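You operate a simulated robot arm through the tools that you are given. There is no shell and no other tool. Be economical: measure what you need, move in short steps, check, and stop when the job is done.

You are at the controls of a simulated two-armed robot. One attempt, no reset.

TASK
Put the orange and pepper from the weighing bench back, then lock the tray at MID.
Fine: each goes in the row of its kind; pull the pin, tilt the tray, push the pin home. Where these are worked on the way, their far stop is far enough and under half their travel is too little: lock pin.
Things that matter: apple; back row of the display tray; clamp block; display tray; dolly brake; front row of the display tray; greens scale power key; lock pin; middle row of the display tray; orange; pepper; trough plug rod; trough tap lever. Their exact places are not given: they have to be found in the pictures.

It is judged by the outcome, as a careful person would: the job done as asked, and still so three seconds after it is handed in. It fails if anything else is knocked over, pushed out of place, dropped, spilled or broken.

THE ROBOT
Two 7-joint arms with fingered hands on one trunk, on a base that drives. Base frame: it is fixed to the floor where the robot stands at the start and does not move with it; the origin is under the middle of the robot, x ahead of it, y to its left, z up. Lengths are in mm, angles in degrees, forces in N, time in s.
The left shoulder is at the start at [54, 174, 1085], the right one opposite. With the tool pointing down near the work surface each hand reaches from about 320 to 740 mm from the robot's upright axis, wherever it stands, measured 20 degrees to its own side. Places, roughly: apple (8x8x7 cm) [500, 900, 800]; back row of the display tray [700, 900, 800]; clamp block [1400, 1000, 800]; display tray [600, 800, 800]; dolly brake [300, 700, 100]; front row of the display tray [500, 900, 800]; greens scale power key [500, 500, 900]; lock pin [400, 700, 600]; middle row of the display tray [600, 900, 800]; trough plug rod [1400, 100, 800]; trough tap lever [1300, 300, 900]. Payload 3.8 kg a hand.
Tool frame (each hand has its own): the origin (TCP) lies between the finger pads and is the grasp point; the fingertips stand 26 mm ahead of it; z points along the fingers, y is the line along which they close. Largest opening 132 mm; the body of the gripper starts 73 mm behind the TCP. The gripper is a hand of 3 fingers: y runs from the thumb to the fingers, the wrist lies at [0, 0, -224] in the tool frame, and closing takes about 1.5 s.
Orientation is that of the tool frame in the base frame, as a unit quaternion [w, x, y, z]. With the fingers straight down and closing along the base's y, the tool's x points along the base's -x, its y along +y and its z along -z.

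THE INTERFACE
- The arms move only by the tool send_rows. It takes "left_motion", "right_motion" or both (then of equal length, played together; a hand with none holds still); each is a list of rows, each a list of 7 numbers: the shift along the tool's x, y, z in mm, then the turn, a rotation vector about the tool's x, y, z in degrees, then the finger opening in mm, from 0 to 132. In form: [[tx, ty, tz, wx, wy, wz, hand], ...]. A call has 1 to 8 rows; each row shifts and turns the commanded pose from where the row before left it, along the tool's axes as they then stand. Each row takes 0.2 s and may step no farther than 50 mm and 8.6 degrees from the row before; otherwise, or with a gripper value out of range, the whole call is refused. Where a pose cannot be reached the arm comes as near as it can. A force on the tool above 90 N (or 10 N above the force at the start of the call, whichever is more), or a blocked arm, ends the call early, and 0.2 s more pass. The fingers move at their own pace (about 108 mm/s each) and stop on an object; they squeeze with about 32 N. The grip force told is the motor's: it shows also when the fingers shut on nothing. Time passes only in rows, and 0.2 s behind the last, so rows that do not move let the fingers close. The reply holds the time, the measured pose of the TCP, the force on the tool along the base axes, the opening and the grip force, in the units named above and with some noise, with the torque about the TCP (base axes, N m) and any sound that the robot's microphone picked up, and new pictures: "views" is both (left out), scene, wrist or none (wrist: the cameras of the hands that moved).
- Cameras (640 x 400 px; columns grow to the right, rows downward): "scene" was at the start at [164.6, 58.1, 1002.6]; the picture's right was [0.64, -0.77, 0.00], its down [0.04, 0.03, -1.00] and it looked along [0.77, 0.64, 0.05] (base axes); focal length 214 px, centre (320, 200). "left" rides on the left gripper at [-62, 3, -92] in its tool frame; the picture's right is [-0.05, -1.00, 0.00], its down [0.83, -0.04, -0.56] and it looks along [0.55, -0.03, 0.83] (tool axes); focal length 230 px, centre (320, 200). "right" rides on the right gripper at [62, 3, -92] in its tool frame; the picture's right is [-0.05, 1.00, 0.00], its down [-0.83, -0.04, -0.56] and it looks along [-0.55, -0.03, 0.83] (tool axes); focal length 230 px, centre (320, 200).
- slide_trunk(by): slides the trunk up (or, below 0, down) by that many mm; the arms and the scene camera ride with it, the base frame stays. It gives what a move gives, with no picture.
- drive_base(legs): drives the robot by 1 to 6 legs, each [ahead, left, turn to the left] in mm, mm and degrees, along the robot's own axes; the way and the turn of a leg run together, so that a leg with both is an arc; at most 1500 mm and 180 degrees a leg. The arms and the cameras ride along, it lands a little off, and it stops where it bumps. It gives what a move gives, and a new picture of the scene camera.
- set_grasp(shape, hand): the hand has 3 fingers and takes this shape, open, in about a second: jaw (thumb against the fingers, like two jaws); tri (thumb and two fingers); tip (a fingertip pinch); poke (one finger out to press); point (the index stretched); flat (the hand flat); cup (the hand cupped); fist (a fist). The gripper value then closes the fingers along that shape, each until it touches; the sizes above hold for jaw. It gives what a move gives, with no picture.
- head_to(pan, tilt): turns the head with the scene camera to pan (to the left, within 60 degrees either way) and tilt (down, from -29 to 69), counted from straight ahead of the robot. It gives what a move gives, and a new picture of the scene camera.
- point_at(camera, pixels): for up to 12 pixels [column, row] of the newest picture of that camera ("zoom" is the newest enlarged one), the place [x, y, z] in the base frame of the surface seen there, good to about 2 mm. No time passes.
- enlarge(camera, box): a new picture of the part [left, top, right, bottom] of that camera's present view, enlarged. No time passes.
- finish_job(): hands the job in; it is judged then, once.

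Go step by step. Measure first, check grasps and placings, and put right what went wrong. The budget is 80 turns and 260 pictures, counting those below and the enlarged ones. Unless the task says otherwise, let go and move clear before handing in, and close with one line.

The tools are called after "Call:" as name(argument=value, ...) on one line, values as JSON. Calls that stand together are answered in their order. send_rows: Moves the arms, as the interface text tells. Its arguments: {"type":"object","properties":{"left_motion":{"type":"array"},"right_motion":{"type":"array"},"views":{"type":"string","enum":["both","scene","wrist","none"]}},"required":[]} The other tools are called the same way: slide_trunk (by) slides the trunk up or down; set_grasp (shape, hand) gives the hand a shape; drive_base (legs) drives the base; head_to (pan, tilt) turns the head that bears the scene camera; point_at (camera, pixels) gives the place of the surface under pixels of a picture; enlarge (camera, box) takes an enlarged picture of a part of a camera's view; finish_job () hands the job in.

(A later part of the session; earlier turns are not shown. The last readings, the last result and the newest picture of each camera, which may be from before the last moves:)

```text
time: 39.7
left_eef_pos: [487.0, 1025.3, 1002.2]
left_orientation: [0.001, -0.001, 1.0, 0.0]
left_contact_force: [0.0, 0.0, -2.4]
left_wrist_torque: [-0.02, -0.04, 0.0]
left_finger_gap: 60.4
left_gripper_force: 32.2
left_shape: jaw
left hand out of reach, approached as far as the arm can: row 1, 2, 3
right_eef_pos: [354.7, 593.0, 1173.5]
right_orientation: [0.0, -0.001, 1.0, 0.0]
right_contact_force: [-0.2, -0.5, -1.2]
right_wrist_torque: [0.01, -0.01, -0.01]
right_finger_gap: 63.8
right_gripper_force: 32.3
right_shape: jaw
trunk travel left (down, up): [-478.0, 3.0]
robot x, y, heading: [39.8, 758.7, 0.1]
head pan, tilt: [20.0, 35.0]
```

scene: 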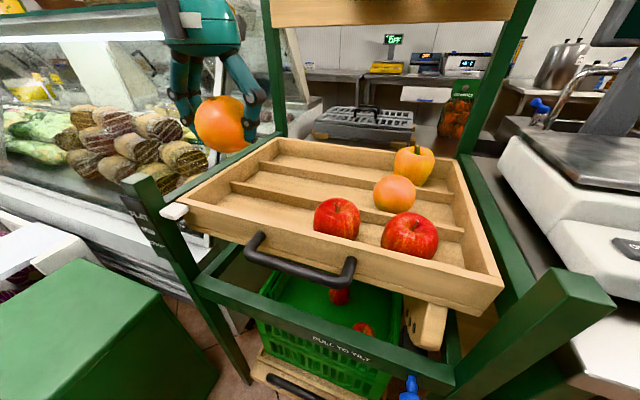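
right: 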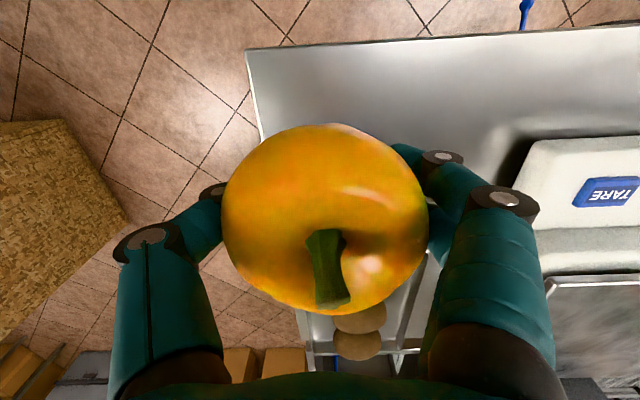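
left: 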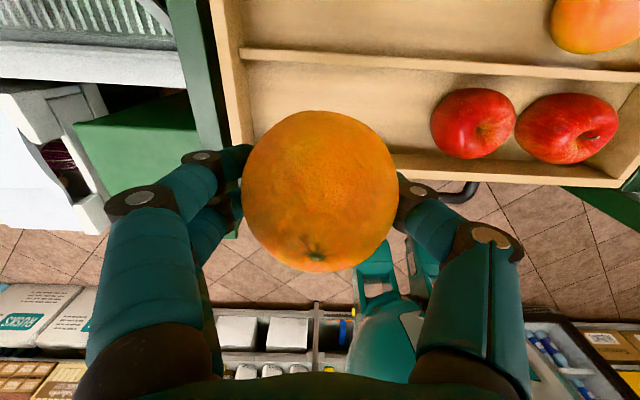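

The arm seems stuck in an awkward configuration. I'll retract to a comfortable pose at lower height and come forward again.

Call:
send_rows(left_motion=[[40, 5, 0, 0, 0, 0, 40], [40, 5, 0, 0, 0, 0, 40], [40, 5, 0, 0, 0, 0, 40], [20, 5, 30, 0, 0, 0, 40], [0, 0, 30, 0, 0, 0, 40], [0, 0, 0, 0, 0, 0, 40]], views="none")

Call:
send_rows(left_motion=[[-40, -15, 0, 0, 0, 0, 40], [-40, -15, 0, 0, 0, 0, 40], [-40, -15, 0, 0, 0, 0, 40], [-40, -15, 0, 0, 0, 0, 40], [-40, -15, 0, 0, 0, 0, 40]])

```text
time: 41.1
left_eef_pos: [347.1, 1044.7, 941.3]
left_orientation: [0.0, -0.001, 1.0, 0.0]
left_contact_force: [0.7, -0.1, -2.0]
left_wrist_torque: [0.01, 0.0, -0.03]
left_finger_gap: 60.1
left_gripper_force: 31.8
left_shape: jaw
right_eef_pos: [354.0, 594.3, 1173.4]
right_orientation: [-0.001, 0.0, 1.0, -0.001]
right_contact_force: [0.4, 0.5, -0.8]
right_wrist_torque: [0.0, 0.01, 0.03]
right_finger_gap: 63.9
right_gripper_force: 32.1
right_shape: jaw
trunk travel left (down, up): [-478.0, 3.0]
robot x, y, heading: [38.0, 760.3, -0.0]
head pan, tilt: [20.0, 35.0]
```

```text
time: 42.3
left_eef_pos: [476.2, 1025.4, 977.4]
left_orientation: [0.0, -0.002, 1.0, 0.0]
left_contact_force: [-0.1, 0.8, -1.3]
left_wrist_torque: [-0.01, 0.03, 0.01]
left_finger_gap: 59.8
left_gripper_force: 32.1
left_shape: jaw
left hand out of reach, approached as far as the arm can: row 3, 4, 5
right_eef_pos: [354.6, 593.7, 1173.0]
right_orientation: [0.0, -0.001, 1.0, 0.001]
right_contact_force: [0.1, 0.9, -1.7]
right_wrist_torque: [-0.01, -0.02, -0.01]
right_finger_gap: 64.0
right_gripper_force: 32.0
right_shape: jaw
trunk travel left (down, up): [-478.0, 3.0]
robot x, y, heading: [38.9, 760.4, -0.1]
head pan, tilt: [20.0, 35.0]
```

scene: 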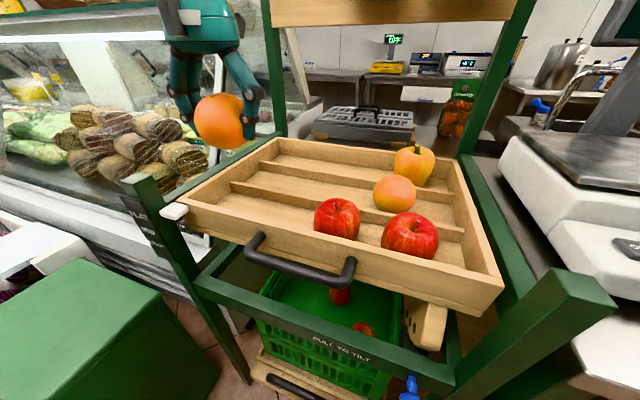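
left: 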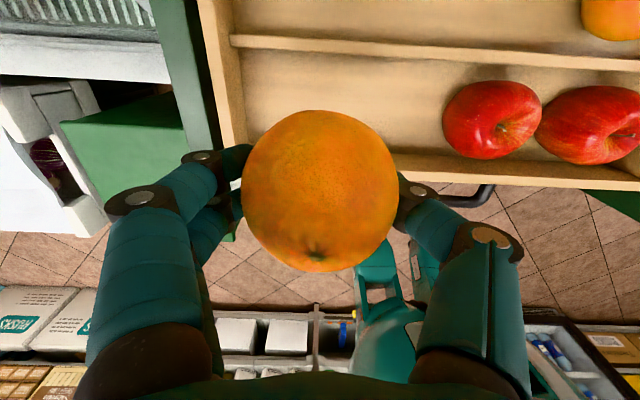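

The raised trunk appears to worsen reach. I'll retract, raise the hand, and lower the trunk back 85 mm to the geometry that worked earlier.

Call:
send_rows(left_motion=[[40, 0, 0, 0, 0, 0, 40], [40, 0, 0, 0, 0, 0, 40], [40, 0, -20, 0, 0, 0, 40], [0, -10, -40, 0, 0, 0, 40], [0, 0, -40, 0, 0, 0, 40], [0, 0, 0, 0, 0, 0, 40]], views="none")

Call:
slide_trunk(by=-100)

Call:
drive_base(legs=[[50, 0, 0]])

```text
time: 43.7
left_eef_pos: [357.3, 1015.9, 1077.2]
left_orientation: [-0.001, -0.001, 1.0, 0.0]
left_contact_force: [-0.5, 0.8, -1.2]
left_wrist_torque: [0.01, 0.0, 0.01]
left_finger_gap: 59.8
left_gripper_force: 31.9
left_shape: jaw
right_eef_pos: [354.2, 594.0, 1173.9]
right_orientation: [-0.001, 0.0, 1.0, 0.0]
right_contact_force: [-0.3, 0.2, -1.8]
right_wrist_torque: [-0.02, 0.01, 0.01]
right_finger_gap: 63.8
right_gripper_force: 31.7
right_shape: jaw
trunk travel left (down, up): [-478.0, 3.0]
robot x, y, heading: [35.9, 761.9, -0.0]
head pan, tilt: [20.0, 35.0]
```

```text
time: 45.0
left_eef_pos: [356.0, 1015.3, 977.6]
left_orientation: [0.001, -0.002, 1.0, 0.0]
left_contact_force: [-0.7, 0.0, -2.5]
left_wrist_torque: [-0.03, 0.0, 0.0]
left_finger_gap: 59.7
left_gripper_force: 31.9
left_shape: jaw
right_eef_pos: [355.3, 594.2, 1074.2]
right_orientation: [0.001, -0.001, 1.0, 0.0]
right_contact_force: [-0.1, 0.3, -0.6]
right_wrist_torque: [-0.02, 0.04, 0.01]
right_finger_gap: 63.5
right_gripper_force: 32.0
right_shape: jaw
trunk travel left (down, up): [-378.0, 103.0]
robot x, y, heading: [37.9, 759.1, 0.2]
head pan, tilt: [20.0, 35.0]
```

```text
time: 45.9
left_eef_pos: [406.0, 1014.3, 977.0]
left_orientation: [0.0, -0.001, 1.0, 0.001]
left_contact_force: [0.4, -1.1, -1.6]
left_wrist_torque: [0.03, 0.02, 0.02]
left_finger_gap: 59.6
left_gripper_force: 32.2
left_shape: jaw
right_eef_pos: [405.5, 594.2, 1074.0]
right_orientation: [0.0, -0.001, 1.0, 0.0]
right_contact_force: [-0.1, 0.6, -1.5]
right_wrist_torque: [-0.02, 0.01, -0.03]
right_finger_gap: 63.8
right_gripper_force: 32.2
right_shape: jaw
trunk travel left (down, up): [-378.0, 103.0]
robot x, y, heading: [87.1, 762.7, -0.1]
head pan, tilt: [20.0, 35.0]
```

scene: 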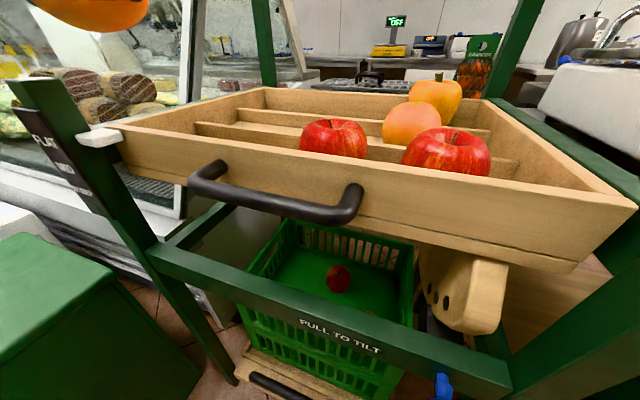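

Call:
send_rows(left_motion=[[-35, -11, 0, 0, 0, 0, 40], [-35, -11, 0, 0, 0, 0, 40], [-35, -11, 0, 0, 0, 0, 40], [-35, -11, 0, 0, 0, 0, 40], [-36, -10, 0, 0, 0, 0, 40], [0, 0, 0, 0, 0, 0, 40]])

```text
time: 47.3
left_eef_pos: [581.7, 962.8, 977.6]
left_orientation: [0.0, -0.002, 1.0, 0.001]
left_contact_force: [-0.9, -0.5, -1.0]
left_wrist_torque: [0.03, -0.01, 0.01]
left_finger_gap: 60.0
left_gripper_force: 31.5
left_shape: jaw
right_eef_pos: [403.3, 594.3, 1072.9]
right_orientation: [0.0, -0.001, 1.0, 0.001]
right_contact_force: [-0.6, -0.4, -1.6]
right_wrist_torque: [0.0, -0.03, 0.02]
right_finger_gap: 63.6
right_gripper_force: 31.5
right_shape: jaw
trunk travel left (down, up): [-378.0, 103.0]
robot x, y, heading: [87.1, 761.4, 0.1]
head pan, tilt: [20.0, 35.0]
```

scene: 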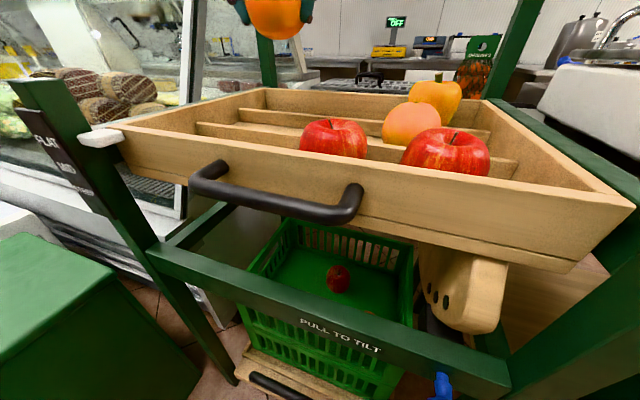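
left: 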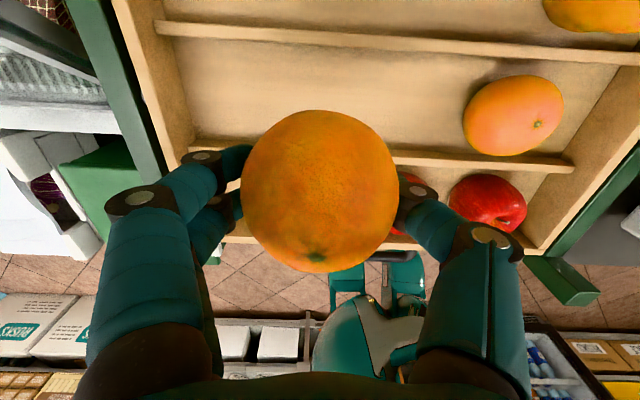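

At (582,963), over the middle row. I'll descend to z≈842.

Call:
send_rows(left_motion=[[-2, 0, 40, 0, 0, 0, 40], [0, 0, 40, 0, 0, 0, 40], [0, 0, 35, 0, 0, 0, 40], [0, 0, 18, 0, 0, 0, 40], [0, 0, 0, 0, 0, 0, 40]])

```text
time: 48.5
left_eef_pos: [585.3, 968.4, 865.3]
left_orientation: [0.001, -0.001, 1.0, -0.001]
left_contact_force: [0.0, -0.2, -1.7]
left_wrist_torque: [-0.01, 0.02, -0.02]
left_finger_gap: 59.9
left_gripper_force: 31.7
left_shape: jaw
left hand out of reach, approached as far as the arm can: row 3, 4
right_eef_pos: [405.1, 593.4, 1073.1]
right_orientation: [0.0, -0.002, 1.0, 0.0]
right_contact_force: [-0.1, 0.1, -1.1]
right_wrist_torque: [0.02, 0.02, -0.05]
right_finger_gap: 63.8
right_gripper_force: 32.0
right_shape: jaw
trunk travel left (down, up): [-378.0, 103.0]
robot x, y, heading: [88.2, 761.6, -0.1]
head pan, tilt: [20.0, 35.0]
```

scene: 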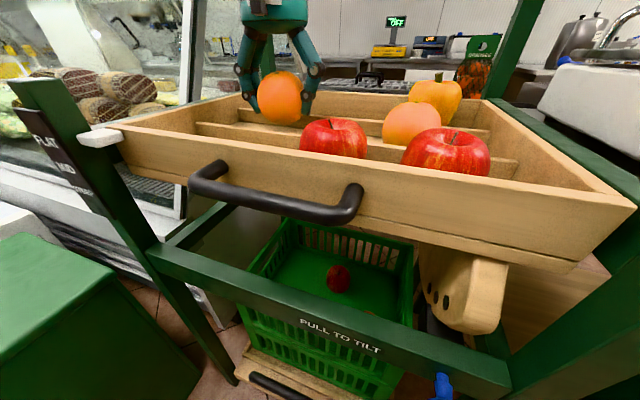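
left: 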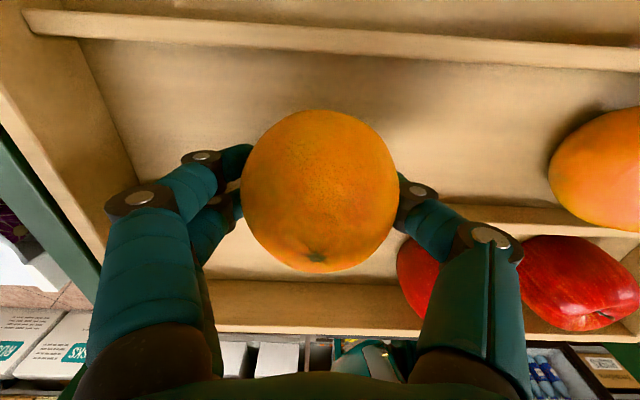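

The arm bottoms out at z=865, so I'll lower the trunk 24 mm for the last bit.

Call:
slide_trunk(by=-23)

Call:
enlarge(camera="scene", box=[180, 50, 500, 250])

Call:
enlarge(camera="left", box=[0, 0, 640, 400])

```text
time: 49.2
left_eef_pos: [584.8, 968.9, 843.4]
left_orientation: [0.0, -0.001, 1.0, 0.001]
left_contact_force: [0.0, 0.1, -2.4]
left_wrist_torque: [-0.01, 0.03, -0.01]
left_finger_gap: 59.8
left_gripper_force: 32.7
left_shape: jaw
right_eef_pos: [403.4, 594.3, 1051.5]
right_orientation: [0.001, 0.001, 1.0, -0.001]
right_contact_force: [0.3, -0.2, 0.0]
right_wrist_torque: [0.01, 0.01, 0.01]
right_finger_gap: 63.9
right_gripper_force: 31.3
right_shape: jaw
trunk travel left (down, up): [-355.0, 126.0]
robot x, y, heading: [88.7, 758.4, 0.4]
head pan, tilt: [20.0, 35.0]
```

```text
2.00 times, centred on (340, 150) of scene
```

zoom: 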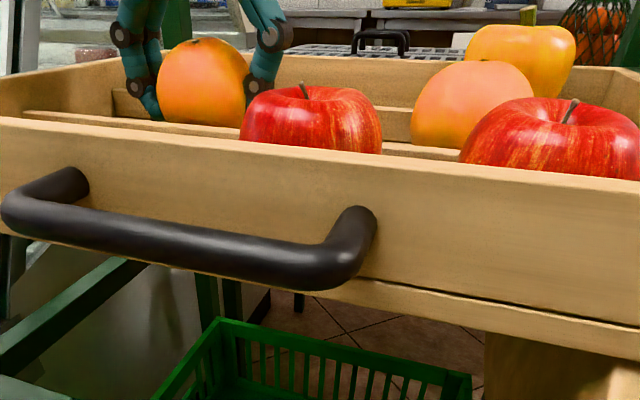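

```text
1.00 times, centred on (320, 200) of left (not enlarged: the box is as wide or as high as the picture)
```

zoom: 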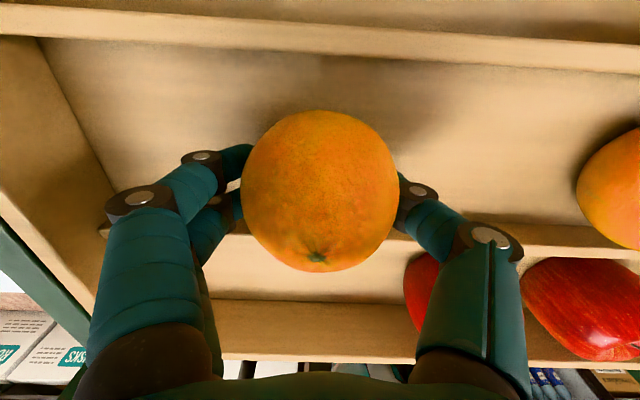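

Still carrying weight (-2.4 N), about 4 mm from the floor. I'll lower a bit more.

Call:
slide_trunk(by=-4)

```text
time: 49.8
left_eef_pos: [585.3, 968.8, 840.0]
left_orientation: [0.0, 0.0, 1.0, 0.0]
left_contact_force: [0.2, 1.1, -2.2]
left_wrist_torque: [-0.01, 0.01, -0.02]
left_finger_gap: 60.0
left_gripper_force: 32.8
left_shape: jaw
right_eef_pos: [404.6, 594.4, 1047.1]
right_orientation: [0.0, -0.001, 1.0, 0.0]
right_contact_force: [-0.4, -0.4, -1.6]
right_wrist_torque: [0.02, 0.0, -0.03]
right_finger_gap: 63.8
right_gripper_force: 32.3
right_shape: jaw
trunk travel left (down, up): [-351.0, 130.0]
robot x, y, heading: [87.9, 756.8, 0.3]
head pan, tilt: [20.0, 35.0]
```

Call:
slide_trunk(by=-3)

```text
time: 50.3
left_eef_pos: [585.0, 968.0, 837.7]
left_orientation: [0.0, -0.001, 1.0, 0.0]
left_contact_force: [-0.7, -0.1, -1.7]
left_wrist_torque: [0.01, 0.02, 0.03]
left_finger_gap: 59.6
left_gripper_force: 32.1
left_shape: jaw
right_eef_pos: [405.2, 594.2, 1043.3]
right_orientation: [0.0, -0.001, 1.0, 0.0]
right_contact_force: [0.4, 0.6, -1.3]
right_wrist_torque: [-0.03, -0.01, -0.03]
right_finger_gap: 63.8
right_gripper_force: 31.6
right_shape: jaw
trunk travel left (down, up): [-348.0, 133.0]
robot x, y, heading: [84.8, 761.5, 0.1]
head pan, tilt: [20.0, 35.0]
```

About touching. I'll release gently and lift off.

Call:
send_rows(left_motion=[[0, 0, 0, 0, 0, 0, 66], [0, 0, 0, 0, 0, 0, 76], [0, 0, 0, 0, 0, 0, 90], [0, 0, 0, 0, 0, 0, 104], [0, 0, -20, 0, 0, 0, 104], [0, 0, -40, 0, 0, 0, 104], [0, 0, -40, 0, 0, 0, 104], [0, 0, -30, 0, 0, 0, 104]])

```text
time: 52.1
left_eef_pos: [585.4, 968.8, 967.3]
left_orientation: [0.0, -0.001, 1.0, 0.0]
left_contact_force: [0.2, -0.9, 0.9]
left_wrist_torque: [0.02, -0.03, -0.03]
left_finger_gap: 103.8
left_gripper_force: 0.0
left_shape: jaw
right_eef_pos: [404.9, 594.2, 1043.3]
right_orientation: [0.0, -0.001, 1.0, 0.0]
right_contact_force: [-0.5, 0.4, -1.1]
right_wrist_torque: [-0.01, 0.0, 0.03]
right_finger_gap: 63.9
right_gripper_force: 31.9
right_shape: jaw
trunk travel left (down, up): [-348.0, 133.0]
robot x, y, heading: [90.2, 763.1, 0.1]
head pan, tilt: [20.0, 35.0]
```

scene: 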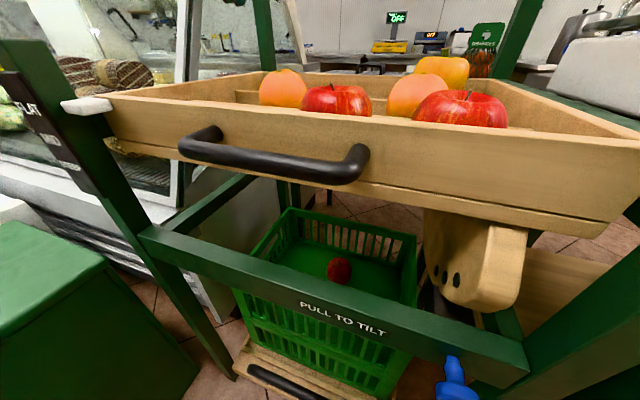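
left: 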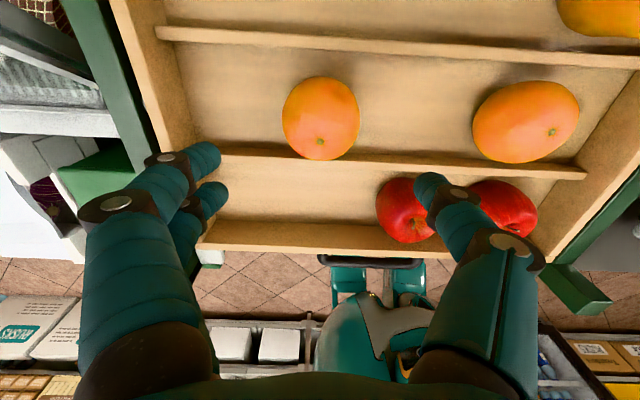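

The orange rests in the middle row. Next I'll retract the left hand and check the display case's edge before shifting left for the pepper.

Call:
send_rows(left_motion=[[40, 0, -20, 0, 0, 0, 60], [40, 0, -20, 0, 0, 0, 60], [40, 0, -20, 0, 0, 0, 60], [40, 0, -20, 0, 0, 0, 60], [35, 0, 0, 0, 0, 0, 60], [0, 0, 0, 0, 0, 0, 60]], views="none")

Call:
head_to(pan=25, tilt=15)

```text
time: 53.5
left_eef_pos: [389.7, 969.4, 1046.1]
left_orientation: [0.001, -0.001, 1.0, 0.001]
left_contact_force: [-0.1, 0.6, -0.2]
left_wrist_torque: [0.0, -0.01, 0.02]
left_finger_gap: 60.9
left_gripper_force: 0.1
left_shape: jaw
right_eef_pos: [404.5, 593.3, 1042.4]
right_orientation: [0.0, -0.002, 1.0, 0.0]
right_contact_force: [1.3, 0.1, -2.6]
right_wrist_torque: [-0.01, -0.01, -0.03]
right_finger_gap: 63.9
right_gripper_force: 32.1
right_shape: jaw
trunk travel left (down, up): [-348.0, 133.0]
robot x, y, heading: [88.0, 760.7, 0.0]
head pan, tilt: [20.0, 35.0]
```

```text
time: 54.3
left_eef_pos: [391.4, 967.9, 1047.8]
left_orientation: [0.0, -0.001, 1.0, 0.0]
left_contact_force: [0.0, -0.2, 0.7]
left_wrist_torque: [-0.02, -0.01, -0.02]
left_finger_gap: 60.6
left_gripper_force: 0.0
left_shape: jaw
right_eef_pos: [405.4, 594.5, 1043.5]
right_orientation: [0.0, 0.0, 1.0, 0.0]
right_contact_force: [-0.7, -0.1, -0.9]
right_wrist_torque: [0.03, 0.0, 0.01]
right_finger_gap: 63.9
right_gripper_force: 32.4
right_shape: jaw
trunk travel left (down, up): [-348.0, 133.0]
robot x, y, heading: [86.5, 758.7, -0.2]
head pan, tilt: [25.0, 15.0]
```

scene: 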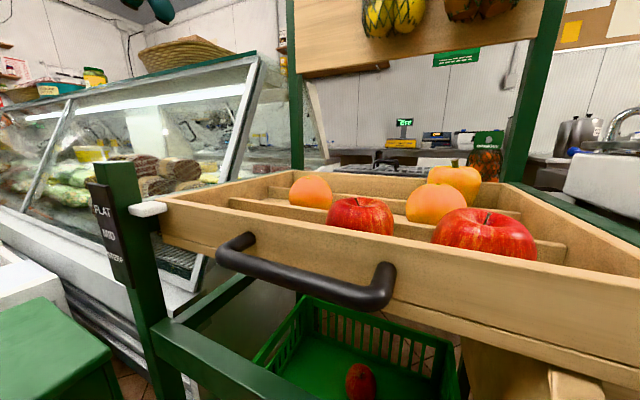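

Call:
point_at(camera="scene", pixels=[[255, 62], [235, 150], [205, 240], [190, 292], [310, 200], [365, 230], [450, 185], [360, 205]])

```text
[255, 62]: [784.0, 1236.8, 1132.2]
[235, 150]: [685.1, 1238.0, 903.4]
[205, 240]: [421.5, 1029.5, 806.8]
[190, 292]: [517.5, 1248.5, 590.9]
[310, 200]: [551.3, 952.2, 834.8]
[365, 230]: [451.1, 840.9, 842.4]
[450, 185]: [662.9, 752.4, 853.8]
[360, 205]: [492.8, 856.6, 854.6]
```

The case front is at x>517, so the hands at x≈400 are clear. I'll drive left 220 so the pepper lines up for the right hand.

Call:
drive_base(legs=[[15, 220, 0]])

Call:
send_rows(right_motion=[[-40, 8, 0, 0, 0, 0, 50], [-40, 8, 10, 0, 0, 0, 50], [-40, 8, 20, 0, 0, 0, 50], [-40, 8, 20, 0, 0, 0, 50], [-40, 8, 20, 0, 0, 0, 50], [-40, 8, 0, 0, 0, 0, 50], [0, 0, 0, 0, 0, 0, 50]])

```text
time: 56.8
left_eef_pos: [405.4, 1186.5, 1047.3]
left_orientation: [-0.001, 0.0, 1.0, 0.0]
left_contact_force: [0.1, -0.6, -0.4]
left_wrist_torque: [-0.02, 0.0, -0.03]
left_finger_gap: 60.4
left_gripper_force: 0.1
left_shape: jaw
right_eef_pos: [419.0, 811.2, 1043.7]
right_orientation: [-0.001, 0.001, 1.0, 0.0]
right_contact_force: [0.2, 0.8, -0.8]
right_wrist_torque: [-0.02, 0.0, 0.01]
right_finger_gap: 63.9
right_gripper_force: 31.9
right_shape: jaw
trunk travel left (down, up): [-348.0, 133.0]
robot x, y, heading: [104.0, 978.3, -0.0]
head pan, tilt: [25.0, 15.0]
```

scene: 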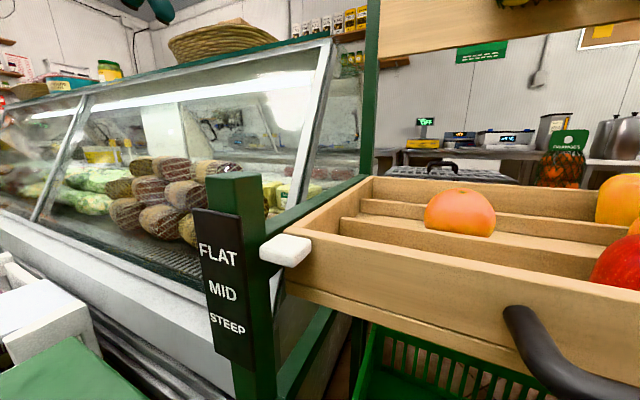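

```text
time: 58.4
left_eef_pos: [405.0, 1185.4, 1047.9]
left_orientation: [0.0, 0.0, 1.0, 0.001]
left_contact_force: [0.0, 0.4, -0.1]
left_wrist_torque: [-0.01, -0.05, -0.02]
left_finger_gap: 60.6
left_gripper_force: 0.2
left_shape: jaw
right_eef_pos: [658.9, 859.4, 972.9]
right_orientation: [0.0, 0.0, 1.0, 0.001]
right_contact_force: [-0.7, 0.0, -1.0]
right_wrist_torque: [-0.03, 0.0, -0.02]
right_finger_gap: 63.8
right_gripper_force: 31.7
right_shape: jaw
trunk travel left (down, up): [-348.0, 133.0]
robot x, y, heading: [100.8, 976.1, -0.3]
head pan, tilt: [25.0, 15.0]
```

scene: 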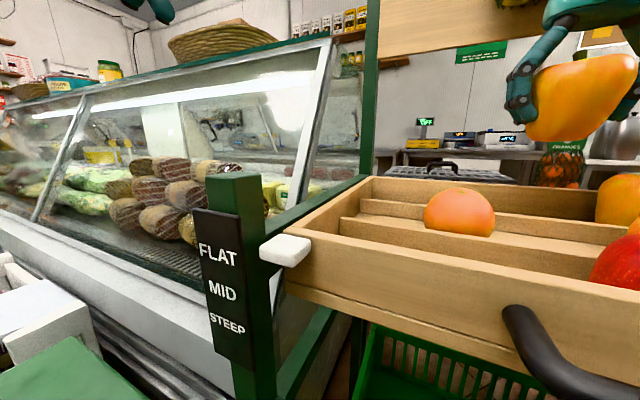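
right: 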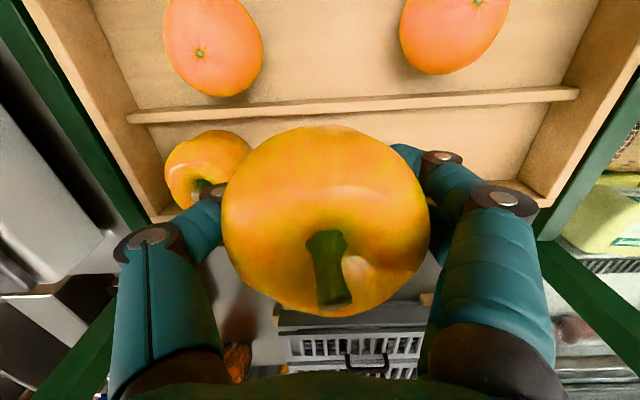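

Pepper hangs at (659,859). I'll shift to (695,888) and descend in stages.

Call:
send_rows(right_motion=[[-36, 28, 0, 0, 0, 0, 50], [0, 0, 30, 0, 0, 0, 50], [0, 0, 30, 0, 0, 0, 50], [0, 0, 20, 0, 0, 0, 50], [0, 0, 0, 0, 0, 0, 50]])

```text
time: 59.6
left_eef_pos: [405.3, 1185.2, 1046.8]
left_orientation: [0.0, -0.001, 1.0, 0.0]
left_contact_force: [0.3, -0.1, -0.1]
left_wrist_torque: [0.03, -0.01, 0.04]
left_finger_gap: 60.7
left_gripper_force: 0.0
left_shape: jaw
right_eef_pos: [695.7, 887.6, 892.8]
right_orientation: [-0.001, 0.0, 1.0, 0.001]
right_contact_force: [0.1, 0.8, -1.6]
right_wrist_torque: [-0.02, -0.01, -0.01]
right_finger_gap: 63.5
right_gripper_force: 31.9
right_shape: jaw
trunk travel left (down, up): [-348.0, 133.0]
robot x, y, heading: [101.0, 973.1, -0.1]
head pan, tilt: [25.0, 15.0]
```

scene: 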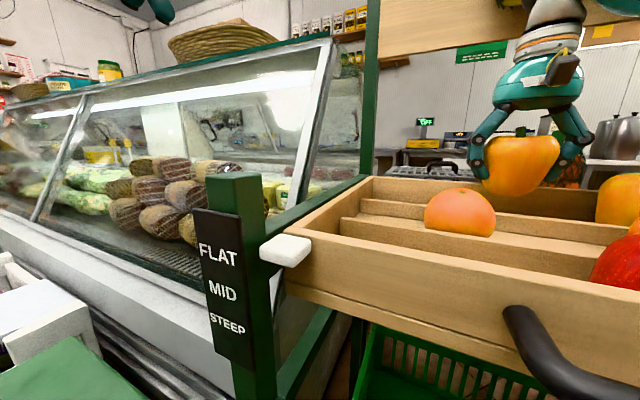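
right: 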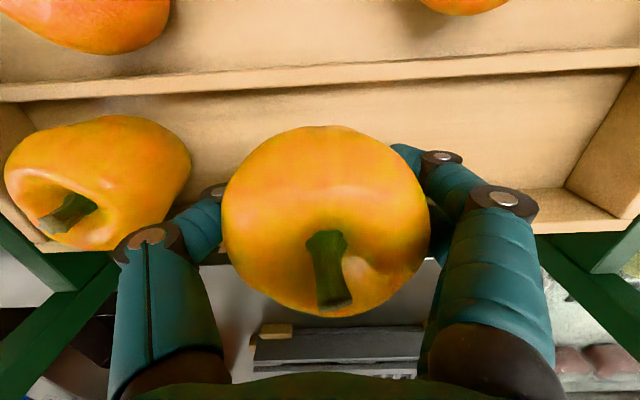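

Call:
send_rows(right_motion=[[-3, 0, 25, 0, 0, 0, 50], [0, 0, 18, 0, 0, 0, 50], [0, 0, 4, 0, 0, 0, 50], [0, 0, 0, 0, 0, 0, 50]], views="wrist")

```text
time: 60.6
left_eef_pos: [405.1, 1186.0, 1047.6]
left_orientation: [0.001, 0.0, 1.0, 0.0]
left_contact_force: [-0.1, 0.5, 0.3]
left_wrist_torque: [0.02, -0.03, -0.01]
left_finger_gap: 60.5
left_gripper_force: 0.0
left_shape: jaw
right_eef_pos: [698.3, 886.0, 847.4]
right_orientation: [0.001, 0.001, 1.0, 0.001]
right_contact_force: [0.1, -0.5, -0.1]
right_wrist_torque: [0.01, -0.01, 0.02]
right_finger_gap: 63.7
right_gripper_force: 31.5
right_shape: jaw
trunk travel left (down, up): [-348.0, 133.0]
robot x, y, heading: [103.4, 976.4, -0.1]
head pan, tilt: [25.0, 15.0]
```

right: 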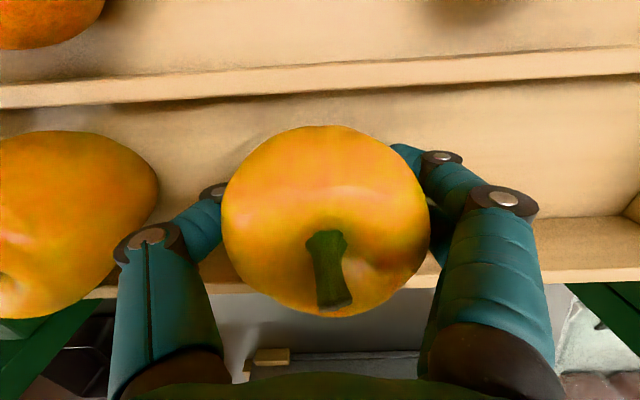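

Call:
send_rows(right_motion=[[0, 0, 2.5, 0, 0, 0, 50], [0, 0, 0, 0, 0, 0, 50], [0, 0, 0, 0, 0, 0, 70], [0, 0, 0, 0, 0, 0, 84], [0, 0, 0, 0, 0, 0, 100], [0, 0, 0, 0, 0, 0, 108], [0, 0, -30, 0, 0, 0, 108], [0, 0, -40, 0, 0, 0, 108]], views="wrist")

Call:
send_rows(right_motion=[[0, 0, -40, 0, 0, 0, 108], [0, 0, -30, 0, 0, 0, 108], [40, 0, 0, 0, 0, 0, 108], [40, 0, -10, 0, 0, 0, 108], [40, 0, -20, 0, 0, 0, 108], [40, 0, -20, 0, 0, 0, 108], [40, 0, 0, 0, 0, 0, 108], [40, 0, 0, 0, 0, 0, 108]], views="wrist")

```text
time: 62.4
left_eef_pos: [404.6, 1185.6, 1047.3]
left_orientation: [0.0, 0.0, 1.0, 0.0]
left_contact_force: [-0.1, -0.2, -0.3]
left_wrist_torque: [-0.01, 0.01, -0.01]
left_finger_gap: 60.8
left_gripper_force: 0.0
left_shape: jaw
right_eef_pos: [697.4, 885.8, 915.0]
right_orientation: [0.001, 0.0, 1.0, 0.0]
right_contact_force: [-0.1, -0.5, 0.2]
right_wrist_torque: [0.0, 0.03, 0.01]
right_finger_gap: 107.8
right_gripper_force: 0.1
right_shape: jaw
trunk travel left (down, up): [-348.0, 133.0]
robot x, y, heading: [104.4, 978.8, 0.1]
head pan, tilt: [25.0, 15.0]
```

right: 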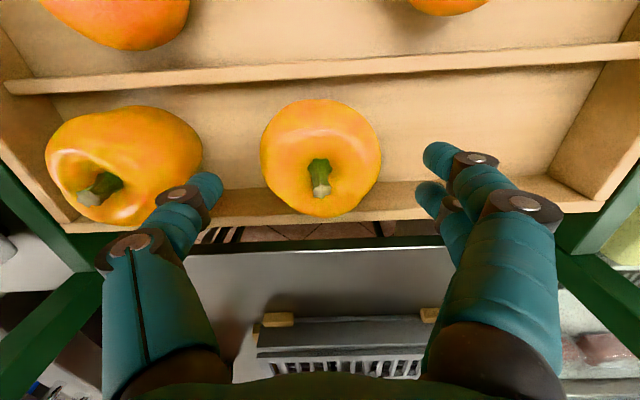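

```text
time: 64.2
left_eef_pos: [405.2, 1186.3, 1048.0]
left_orientation: [0.001, -0.001, 1.0, 0.0]
left_contact_force: [-0.9, 0.1, -0.2]
left_wrist_torque: [0.0, 0.01, -0.02]
left_finger_gap: 60.8
left_gripper_force: 0.1
left_shape: jaw
right_eef_pos: [455.6, 886.4, 1033.4]
right_orientation: [0.0, 0.001, 1.0, 0.0]
right_contact_force: [-0.3, 0.0, 0.3]
right_wrist_torque: [0.0, 0.02, -0.01]
right_finger_gap: 108.0
right_gripper_force: 0.1
right_shape: jaw
trunk travel left (down, up): [-348.0, 133.0]
robot x, y, heading: [104.2, 976.0, -0.1]
head pan, tilt: [25.0, 15.0]
```

right: 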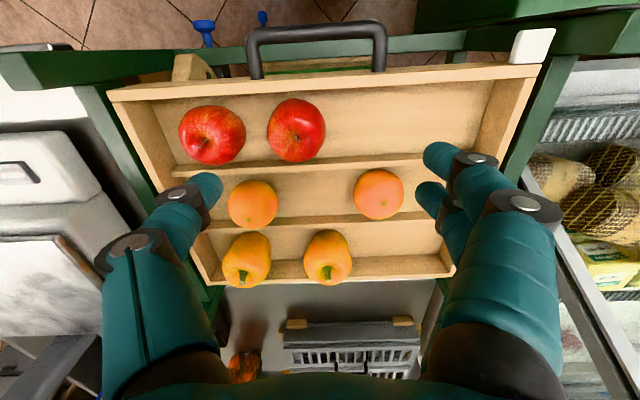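

Both fruits sit in their rows. Now the tray lock: I'll back off to about (-25,810) and view the pin, handle and scale.

Call:
drive_base(legs=[[-130, 0, 0], [0, -166, 0]])

Call:
head_to(pan=0, tilt=45)

```text
time: 67.2
left_eef_pos: [275.3, 1019.9, 1048.6]
left_orientation: [0.0, 0.001, 1.0, 0.0]
left_contact_force: [-0.1, 0.4, -0.4]
left_wrist_torque: [0.0, -0.01, -0.02]
left_finger_gap: 60.7
left_gripper_force: 0.1
left_shape: jaw
right_eef_pos: [326.5, 721.6, 1034.5]
right_orientation: [0.0, 0.001, 1.0, -0.001]
right_contact_force: [0.0, -0.8, -0.4]
right_wrist_torque: [-0.02, 0.0, 0.03]
right_finger_gap: 107.8
right_gripper_force: 0.0
right_shape: jaw
trunk travel left (down, up): [-348.0, 133.0]
robot x, y, heading: [-23.0, 814.8, -0.2]
head pan, tilt: [25.0, 15.0]
```

scene: 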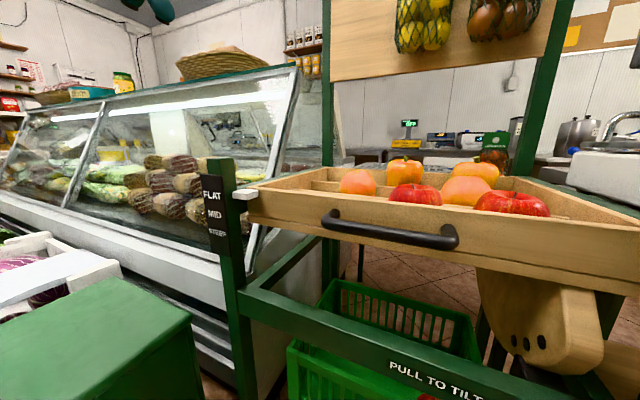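

```text
time: 68.2
left_eef_pos: [275.5, 1021.3, 1046.0]
left_orientation: [0.0, 0.001, 1.0, 0.0]
left_contact_force: [-0.2, -0.2, -0.1]
left_wrist_torque: [-0.01, 0.0, -0.03]
left_finger_gap: 60.8
left_gripper_force: 0.1
left_shape: jaw
right_eef_pos: [326.5, 721.4, 1033.5]
right_orientation: [0.0, 0.001, 1.0, 0.0]
right_contact_force: [0.5, -0.4, -0.3]
right_wrist_torque: [-0.01, -0.02, -0.01]
right_finger_gap: 107.9
right_gripper_force: 0.0
right_shape: jaw
trunk travel left (down, up): [-348.0, 133.0]
robot x, y, heading: [-28.2, 810.8, -0.1]
head pan, tilt: [0.0, 45.0]
```

scene: 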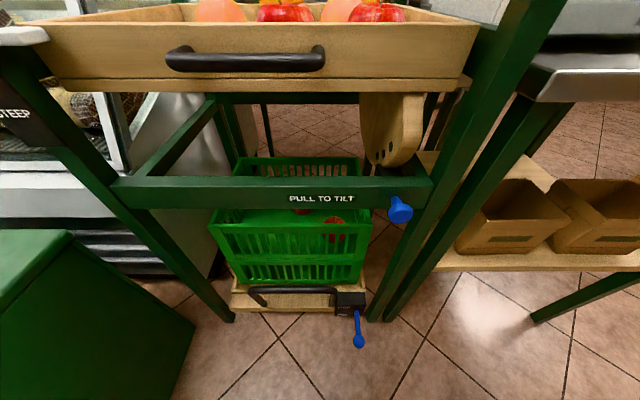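

Call:
slide_trunk(by=-200)

Call:
head_to(pan=-12, tilt=20)

```text
time: 70.3
left_eef_pos: [274.6, 1021.5, 846.5]
left_orientation: [0.0, 0.001, 1.0, 0.0]
left_contact_force: [0.7, 0.5, 0.0]
left_wrist_torque: [-0.01, 0.02, -0.02]
left_finger_gap: 60.7
left_gripper_force: 0.0
left_shape: jaw
right_eef_pos: [326.9, 721.4, 835.0]
right_orientation: [0.001, 0.001, 1.0, 0.001]
right_contact_force: [0.5, -1.1, 0.1]
right_wrist_torque: [0.01, -0.01, -0.01]
right_finger_gap: 107.8
right_gripper_force: 0.0
right_shape: jaw
trunk travel left (down, up): [-148.0, 333.0]
robot x, y, heading: [-28.3, 811.8, 0.1]
head pan, tilt: [0.0, 45.0]
```

```text
time: 71.2
left_eef_pos: [277.5, 1021.2, 848.3]
left_orientation: [0.0, 0.001, 1.0, 0.0]
left_contact_force: [0.8, 0.1, -0.5]
left_wrist_torque: [-0.01, 0.01, -0.01]
left_finger_gap: 60.9
left_gripper_force: 0.0
left_shape: jaw
right_eef_pos: [326.3, 721.3, 834.0]
right_orientation: [0.0, -0.001, 1.0, 0.0]
right_contact_force: [0.9, -0.3, -0.4]
right_wrist_torque: [0.0, -0.01, -0.01]
right_finger_gap: 107.8
right_gripper_force: 0.0
right_shape: jaw
trunk travel left (down, up): [-148.0, 333.0]
robot x, y, heading: [-25.1, 813.8, -0.4]
head pan, tilt: [-12.0, 20.0]
```

scene: 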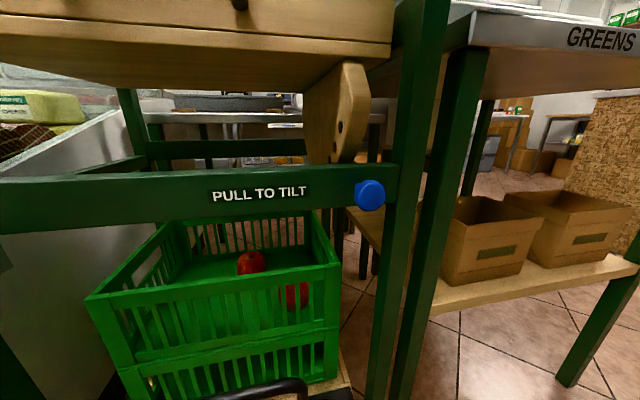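

Call:
enlarge(camera="scene", box=[290, 40, 450, 240])

Call:
point_at(camera="scene", pixels=[[370, 195], [357, 195], [383, 195], [371, 182], [371, 208], [330, 175], [330, 212], [388, 175], [355, 90], [340, 125], [333, 150], [240, 3]])

Call:
head_to(pan=25, tilt=-5)

```text
2.00 times, centred on (370, 140) of scene
```

zoom: 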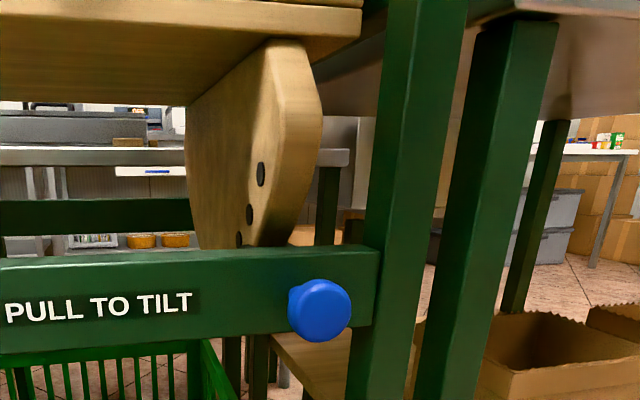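

```text
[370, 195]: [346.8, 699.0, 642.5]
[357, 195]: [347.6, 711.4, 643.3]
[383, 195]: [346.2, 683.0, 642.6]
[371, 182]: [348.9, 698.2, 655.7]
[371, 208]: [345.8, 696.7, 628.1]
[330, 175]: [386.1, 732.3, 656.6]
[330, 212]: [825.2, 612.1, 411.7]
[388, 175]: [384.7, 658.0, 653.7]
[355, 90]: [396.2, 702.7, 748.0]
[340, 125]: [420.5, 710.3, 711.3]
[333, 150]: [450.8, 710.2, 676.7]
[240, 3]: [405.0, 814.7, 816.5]
```

```text
time: 72.2
left_eef_pos: [275.6, 1021.5, 846.3]
left_orientation: [0.0, 0.001, 1.0, 0.0]
left_contact_force: [0.6, 0.9, 0.2]
left_wrist_torque: [0.0, 0.01, 0.02]
left_finger_gap: 60.8
left_gripper_force: 0.1
left_shape: jaw
right_eef_pos: [326.3, 720.9, 834.5]
right_orientation: [0.0, 0.0, 1.0, 0.001]
right_contact_force: [0.0, 0.4, -0.1]
right_wrist_torque: [0.03, 0.0, 0.02]
right_finger_gap: 107.7
right_gripper_force: 0.2
right_shape: jaw
trunk travel left (down, up): [-148.0, 333.0]
robot x, y, heading: [-23.8, 810.8, -0.2]
head pan, tilt: [25.0, -5.0]
```

scene: 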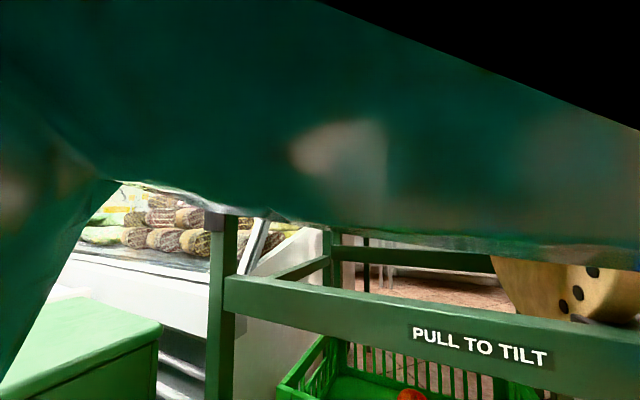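

Knob face at (346,697,642), Ø28; bar face at x=385; handle bar at y 811–950, x≈383, z≈830. I'll turn the left hand 90° about its axis to grip the handle across x, holding the tray before unlocking.

Call:
send_rows(left_motion=[[0, 0, -15, 0, 0, -8.2, 60], [0, 0, -15, 0, 0, -8.2, 60], [0, 0, -15, 0, 0, -8.2, 60], [0, 0, -15, 0, 0, -8.2, 60], [0, 0, -15, 0, 0, -8.2, 50], [0, 0, -15, 0, 0, -8.2, 40], [0, 0, 0, 0, 0, -8.2, 40], [0, 0, 0, 0, 0, -8.2, 40]], views="none")

Call:
send_rows(left_motion=[[0, 0, 0, 0, 0, -8.2, 40], [0, 0, 0, 0, 0, -8.2, 40], [0, 0, 0, 0, 0, -8, 40], [0, 0, 0, 0, 0, 0, 40]])

```text
time: 74.0
left_eef_pos: [275.7, 1020.3, 937.7]
left_orientation: [0.001, -0.542, 0.84, 0.0]
left_contact_force: [0.1, 0.4, 0.7]
left_wrist_torque: [0.0, 0.01, 0.01]
left_finger_gap: 40.5
left_gripper_force: 0.0
left_shape: jaw
right_eef_pos: [327.4, 721.3, 834.6]
right_orientation: [0.0, 0.0, 1.0, 0.0]
right_contact_force: [0.2, 0.3, -0.4]
right_wrist_torque: [0.02, -0.01, 0.0]
right_finger_gap: 107.8
right_gripper_force: 0.1
right_shape: jaw
trunk travel left (down, up): [-148.0, 333.0]
robot x, y, heading: [-23.1, 811.8, -0.2]
head pan, tilt: [25.0, -5.0]
```

```text
time: 75.0
left_eef_pos: [276.3, 1021.1, 938.0]
left_orientation: [0.0, 0.708, -0.706, 0.0]
left_contact_force: [0.7, -0.5, -0.4]
left_wrist_torque: [0.02, 0.0, 0.01]
left_finger_gap: 40.5
left_gripper_force: 0.1
left_shape: jaw
right_eef_pos: [326.9, 721.8, 833.4]
right_orientation: [0.0, 0.001, 1.0, -0.001]
right_contact_force: [0.3, -0.3, 0.2]
right_wrist_torque: [-0.03, -0.01, 0.01]
right_finger_gap: 107.3
right_gripper_force: 0.1
right_shape: jaw
trunk travel left (down, up): [-148.0, 333.0]
robot x, y, heading: [-27.0, 809.3, -0.2]
head pan, tilt: [25.0, -5.0]
```

scene: 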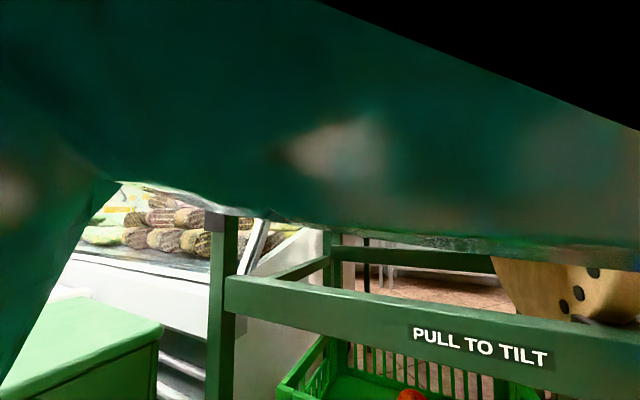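
left: 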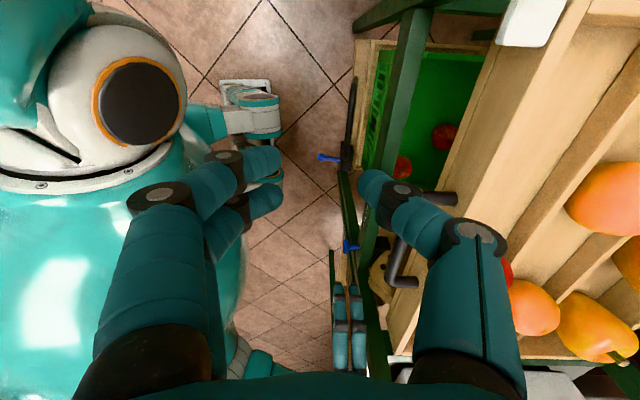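

Rotation worked; thumb is on the +x side. I'll measure the handle bar through the left camera.

Call:
point_at(camera="left", pixels=[[400, 258], [395, 265], [406, 262], [398, 275], [435, 197], [405, 282], [530, 20]])

Call:
enlarge(camera="left", box=[340, 140, 500, 300])

```text
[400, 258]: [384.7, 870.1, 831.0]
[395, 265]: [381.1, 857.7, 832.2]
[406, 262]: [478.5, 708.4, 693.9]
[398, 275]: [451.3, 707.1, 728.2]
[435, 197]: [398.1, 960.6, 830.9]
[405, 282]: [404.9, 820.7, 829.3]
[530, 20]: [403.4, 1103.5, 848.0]
```

```text
2.50 times, centred on (420, 220) of left
```

zoom: 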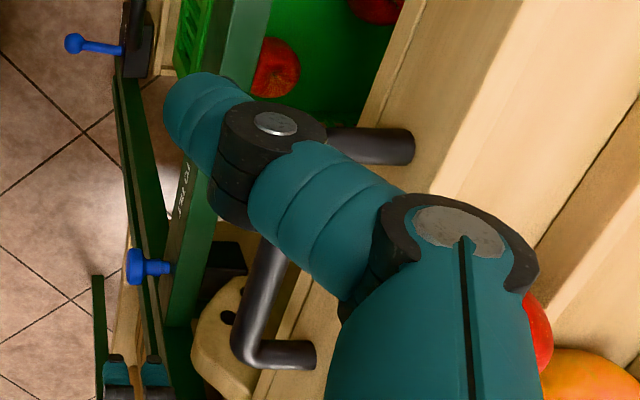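

Bar centre about (383, y, 823). I'll bring the left hand over (383,915).

Call:
send_rows(left_motion=[[27, -27, 0, 0, 0, 0, 40], [27, -27, 0, 0, 0, 0, 40], [27, -27, 0, 0, 0, 0, 40], [25, -26, 0, 0, 0, 0, 40], [0, 0, 30, 0, 0, 0, 40], [0, 0, 0, 0, 0, 0, 40]], views="wrist")

```text
time: 76.5
left_eef_pos: [358.4, 944.1, 907.6]
left_orientation: [0.0, 0.707, -0.707, 0.0]
left_contact_force: [-0.4, 0.0, -0.7]
left_wrist_torque: [-0.02, 0.01, -0.01]
left_finger_gap: 40.1
left_gripper_force: 0.0
left_shape: jaw
left hand out of reach, approached as far as the arm can: row 3, 4
right_eef_pos: [327.6, 721.4, 834.9]
right_orientation: [0.001, 0.001, 1.0, 0.0]
right_contact_force: [0.8, -0.1, 0.0]
right_wrist_torque: [0.01, 0.01, 0.02]
right_finger_gap: 107.8
right_gripper_force: 0.1
right_shape: jaw
trunk travel left (down, up): [-148.0, 333.0]
robot x, y, heading: [-28.5, 810.7, -0.3]
head pan, tilt: [25.0, -5.0]
```

left: 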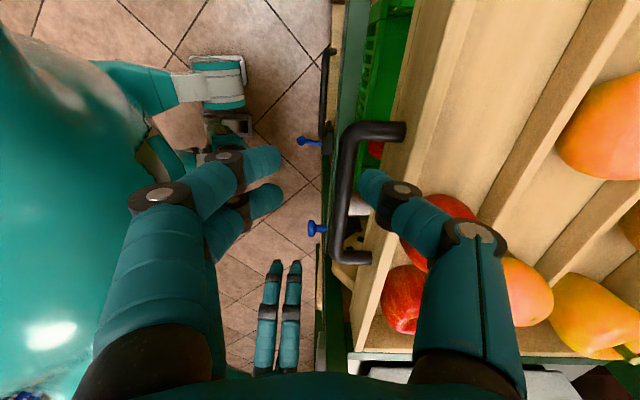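

Call:
point_at(camera="left", pixels=[[345, 180], [340, 200], [350, 180], [337, 215], [335, 240], [343, 215], [400, 130], [370, 258], [390, 200], [318, 228]])

Call:
send_rows(left_motion=[[10, -10, 10, 0, 0, 0, 40], [14, -14, 0, 0, 0, 0, 40], [0, 0, 0, 0, 0, 0, 40]], views="wrist")

```text
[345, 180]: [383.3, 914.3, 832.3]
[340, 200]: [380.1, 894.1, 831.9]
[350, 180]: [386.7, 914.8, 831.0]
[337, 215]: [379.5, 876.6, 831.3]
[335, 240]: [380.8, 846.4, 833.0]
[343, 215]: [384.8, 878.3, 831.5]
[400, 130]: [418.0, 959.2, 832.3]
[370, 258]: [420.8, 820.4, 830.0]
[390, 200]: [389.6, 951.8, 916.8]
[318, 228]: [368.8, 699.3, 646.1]
```

```text
time: 77.2
left_eef_pos: [370.3, 935.5, 898.0]
left_orientation: [0.0, 0.707, -0.707, 0.0]
left_contact_force: [0.4, -0.3, 0.2]
left_wrist_torque: [-0.01, 0.0, 0.04]
left_finger_gap: 40.2
left_gripper_force: 0.1
left_shape: jaw
left hand out of reach, approached as far as the arm can: row 2
right_eef_pos: [327.1, 721.4, 834.2]
right_orientation: [0.0, 0.0, 1.0, 0.0]
right_contact_force: [-0.6, -1.0, -0.4]
right_wrist_torque: [-0.01, -0.02, 0.0]
right_finger_gap: 108.0
right_gripper_force: 0.1
right_shape: jaw
trunk travel left (down, up): [-148.0, 333.0]
robot x, y, heading: [-28.6, 816.1, 0.0]
head pan, tilt: [25.0, -5.0]
```

left: 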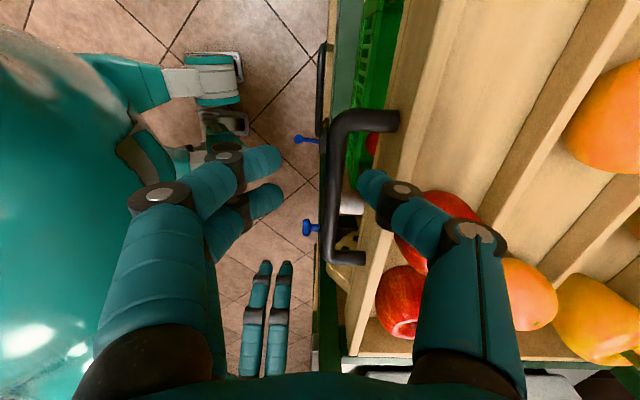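

Rather than stretch, I'll nudge the base: +13 ahead, 22 right.

Call:
drive_base(legs=[[13, -24, 0]])

Call:
enlarge(camera="left", box=[240, 80, 480, 300])

```text
time: 78.2
left_eef_pos: [381.9, 910.3, 898.4]
left_orientation: [0.0, -0.707, 0.707, -0.001]
left_contact_force: [0.0, 0.1, 0.3]
left_wrist_torque: [-0.02, -0.01, 0.03]
left_finger_gap: 40.0
left_gripper_force: 0.1
left_shape: jaw
right_eef_pos: [339.7, 697.7, 835.0]
right_orientation: [0.0, 0.001, 1.0, 0.0]
right_contact_force: [0.3, -0.9, 0.7]
right_wrist_torque: [-0.02, 0.04, 0.0]
right_finger_gap: 107.5
right_gripper_force: 0.1
right_shape: jaw
trunk travel left (down, up): [-148.0, 333.0]
robot x, y, heading: [-13.2, 786.9, 0.0]
head pan, tilt: [25.0, -5.0]
```

scene: 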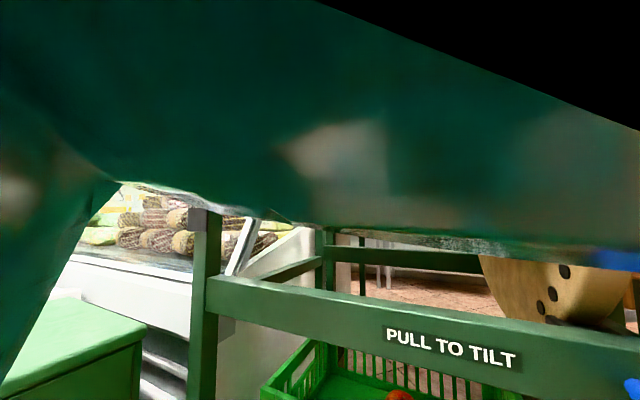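

```text
1.82 times, centred on (360, 190) of left
```

zoom: 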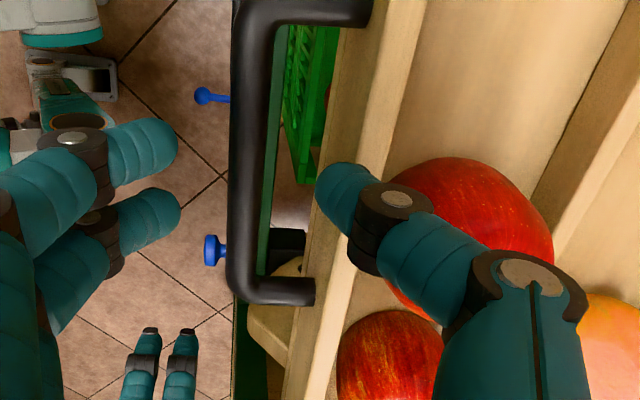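

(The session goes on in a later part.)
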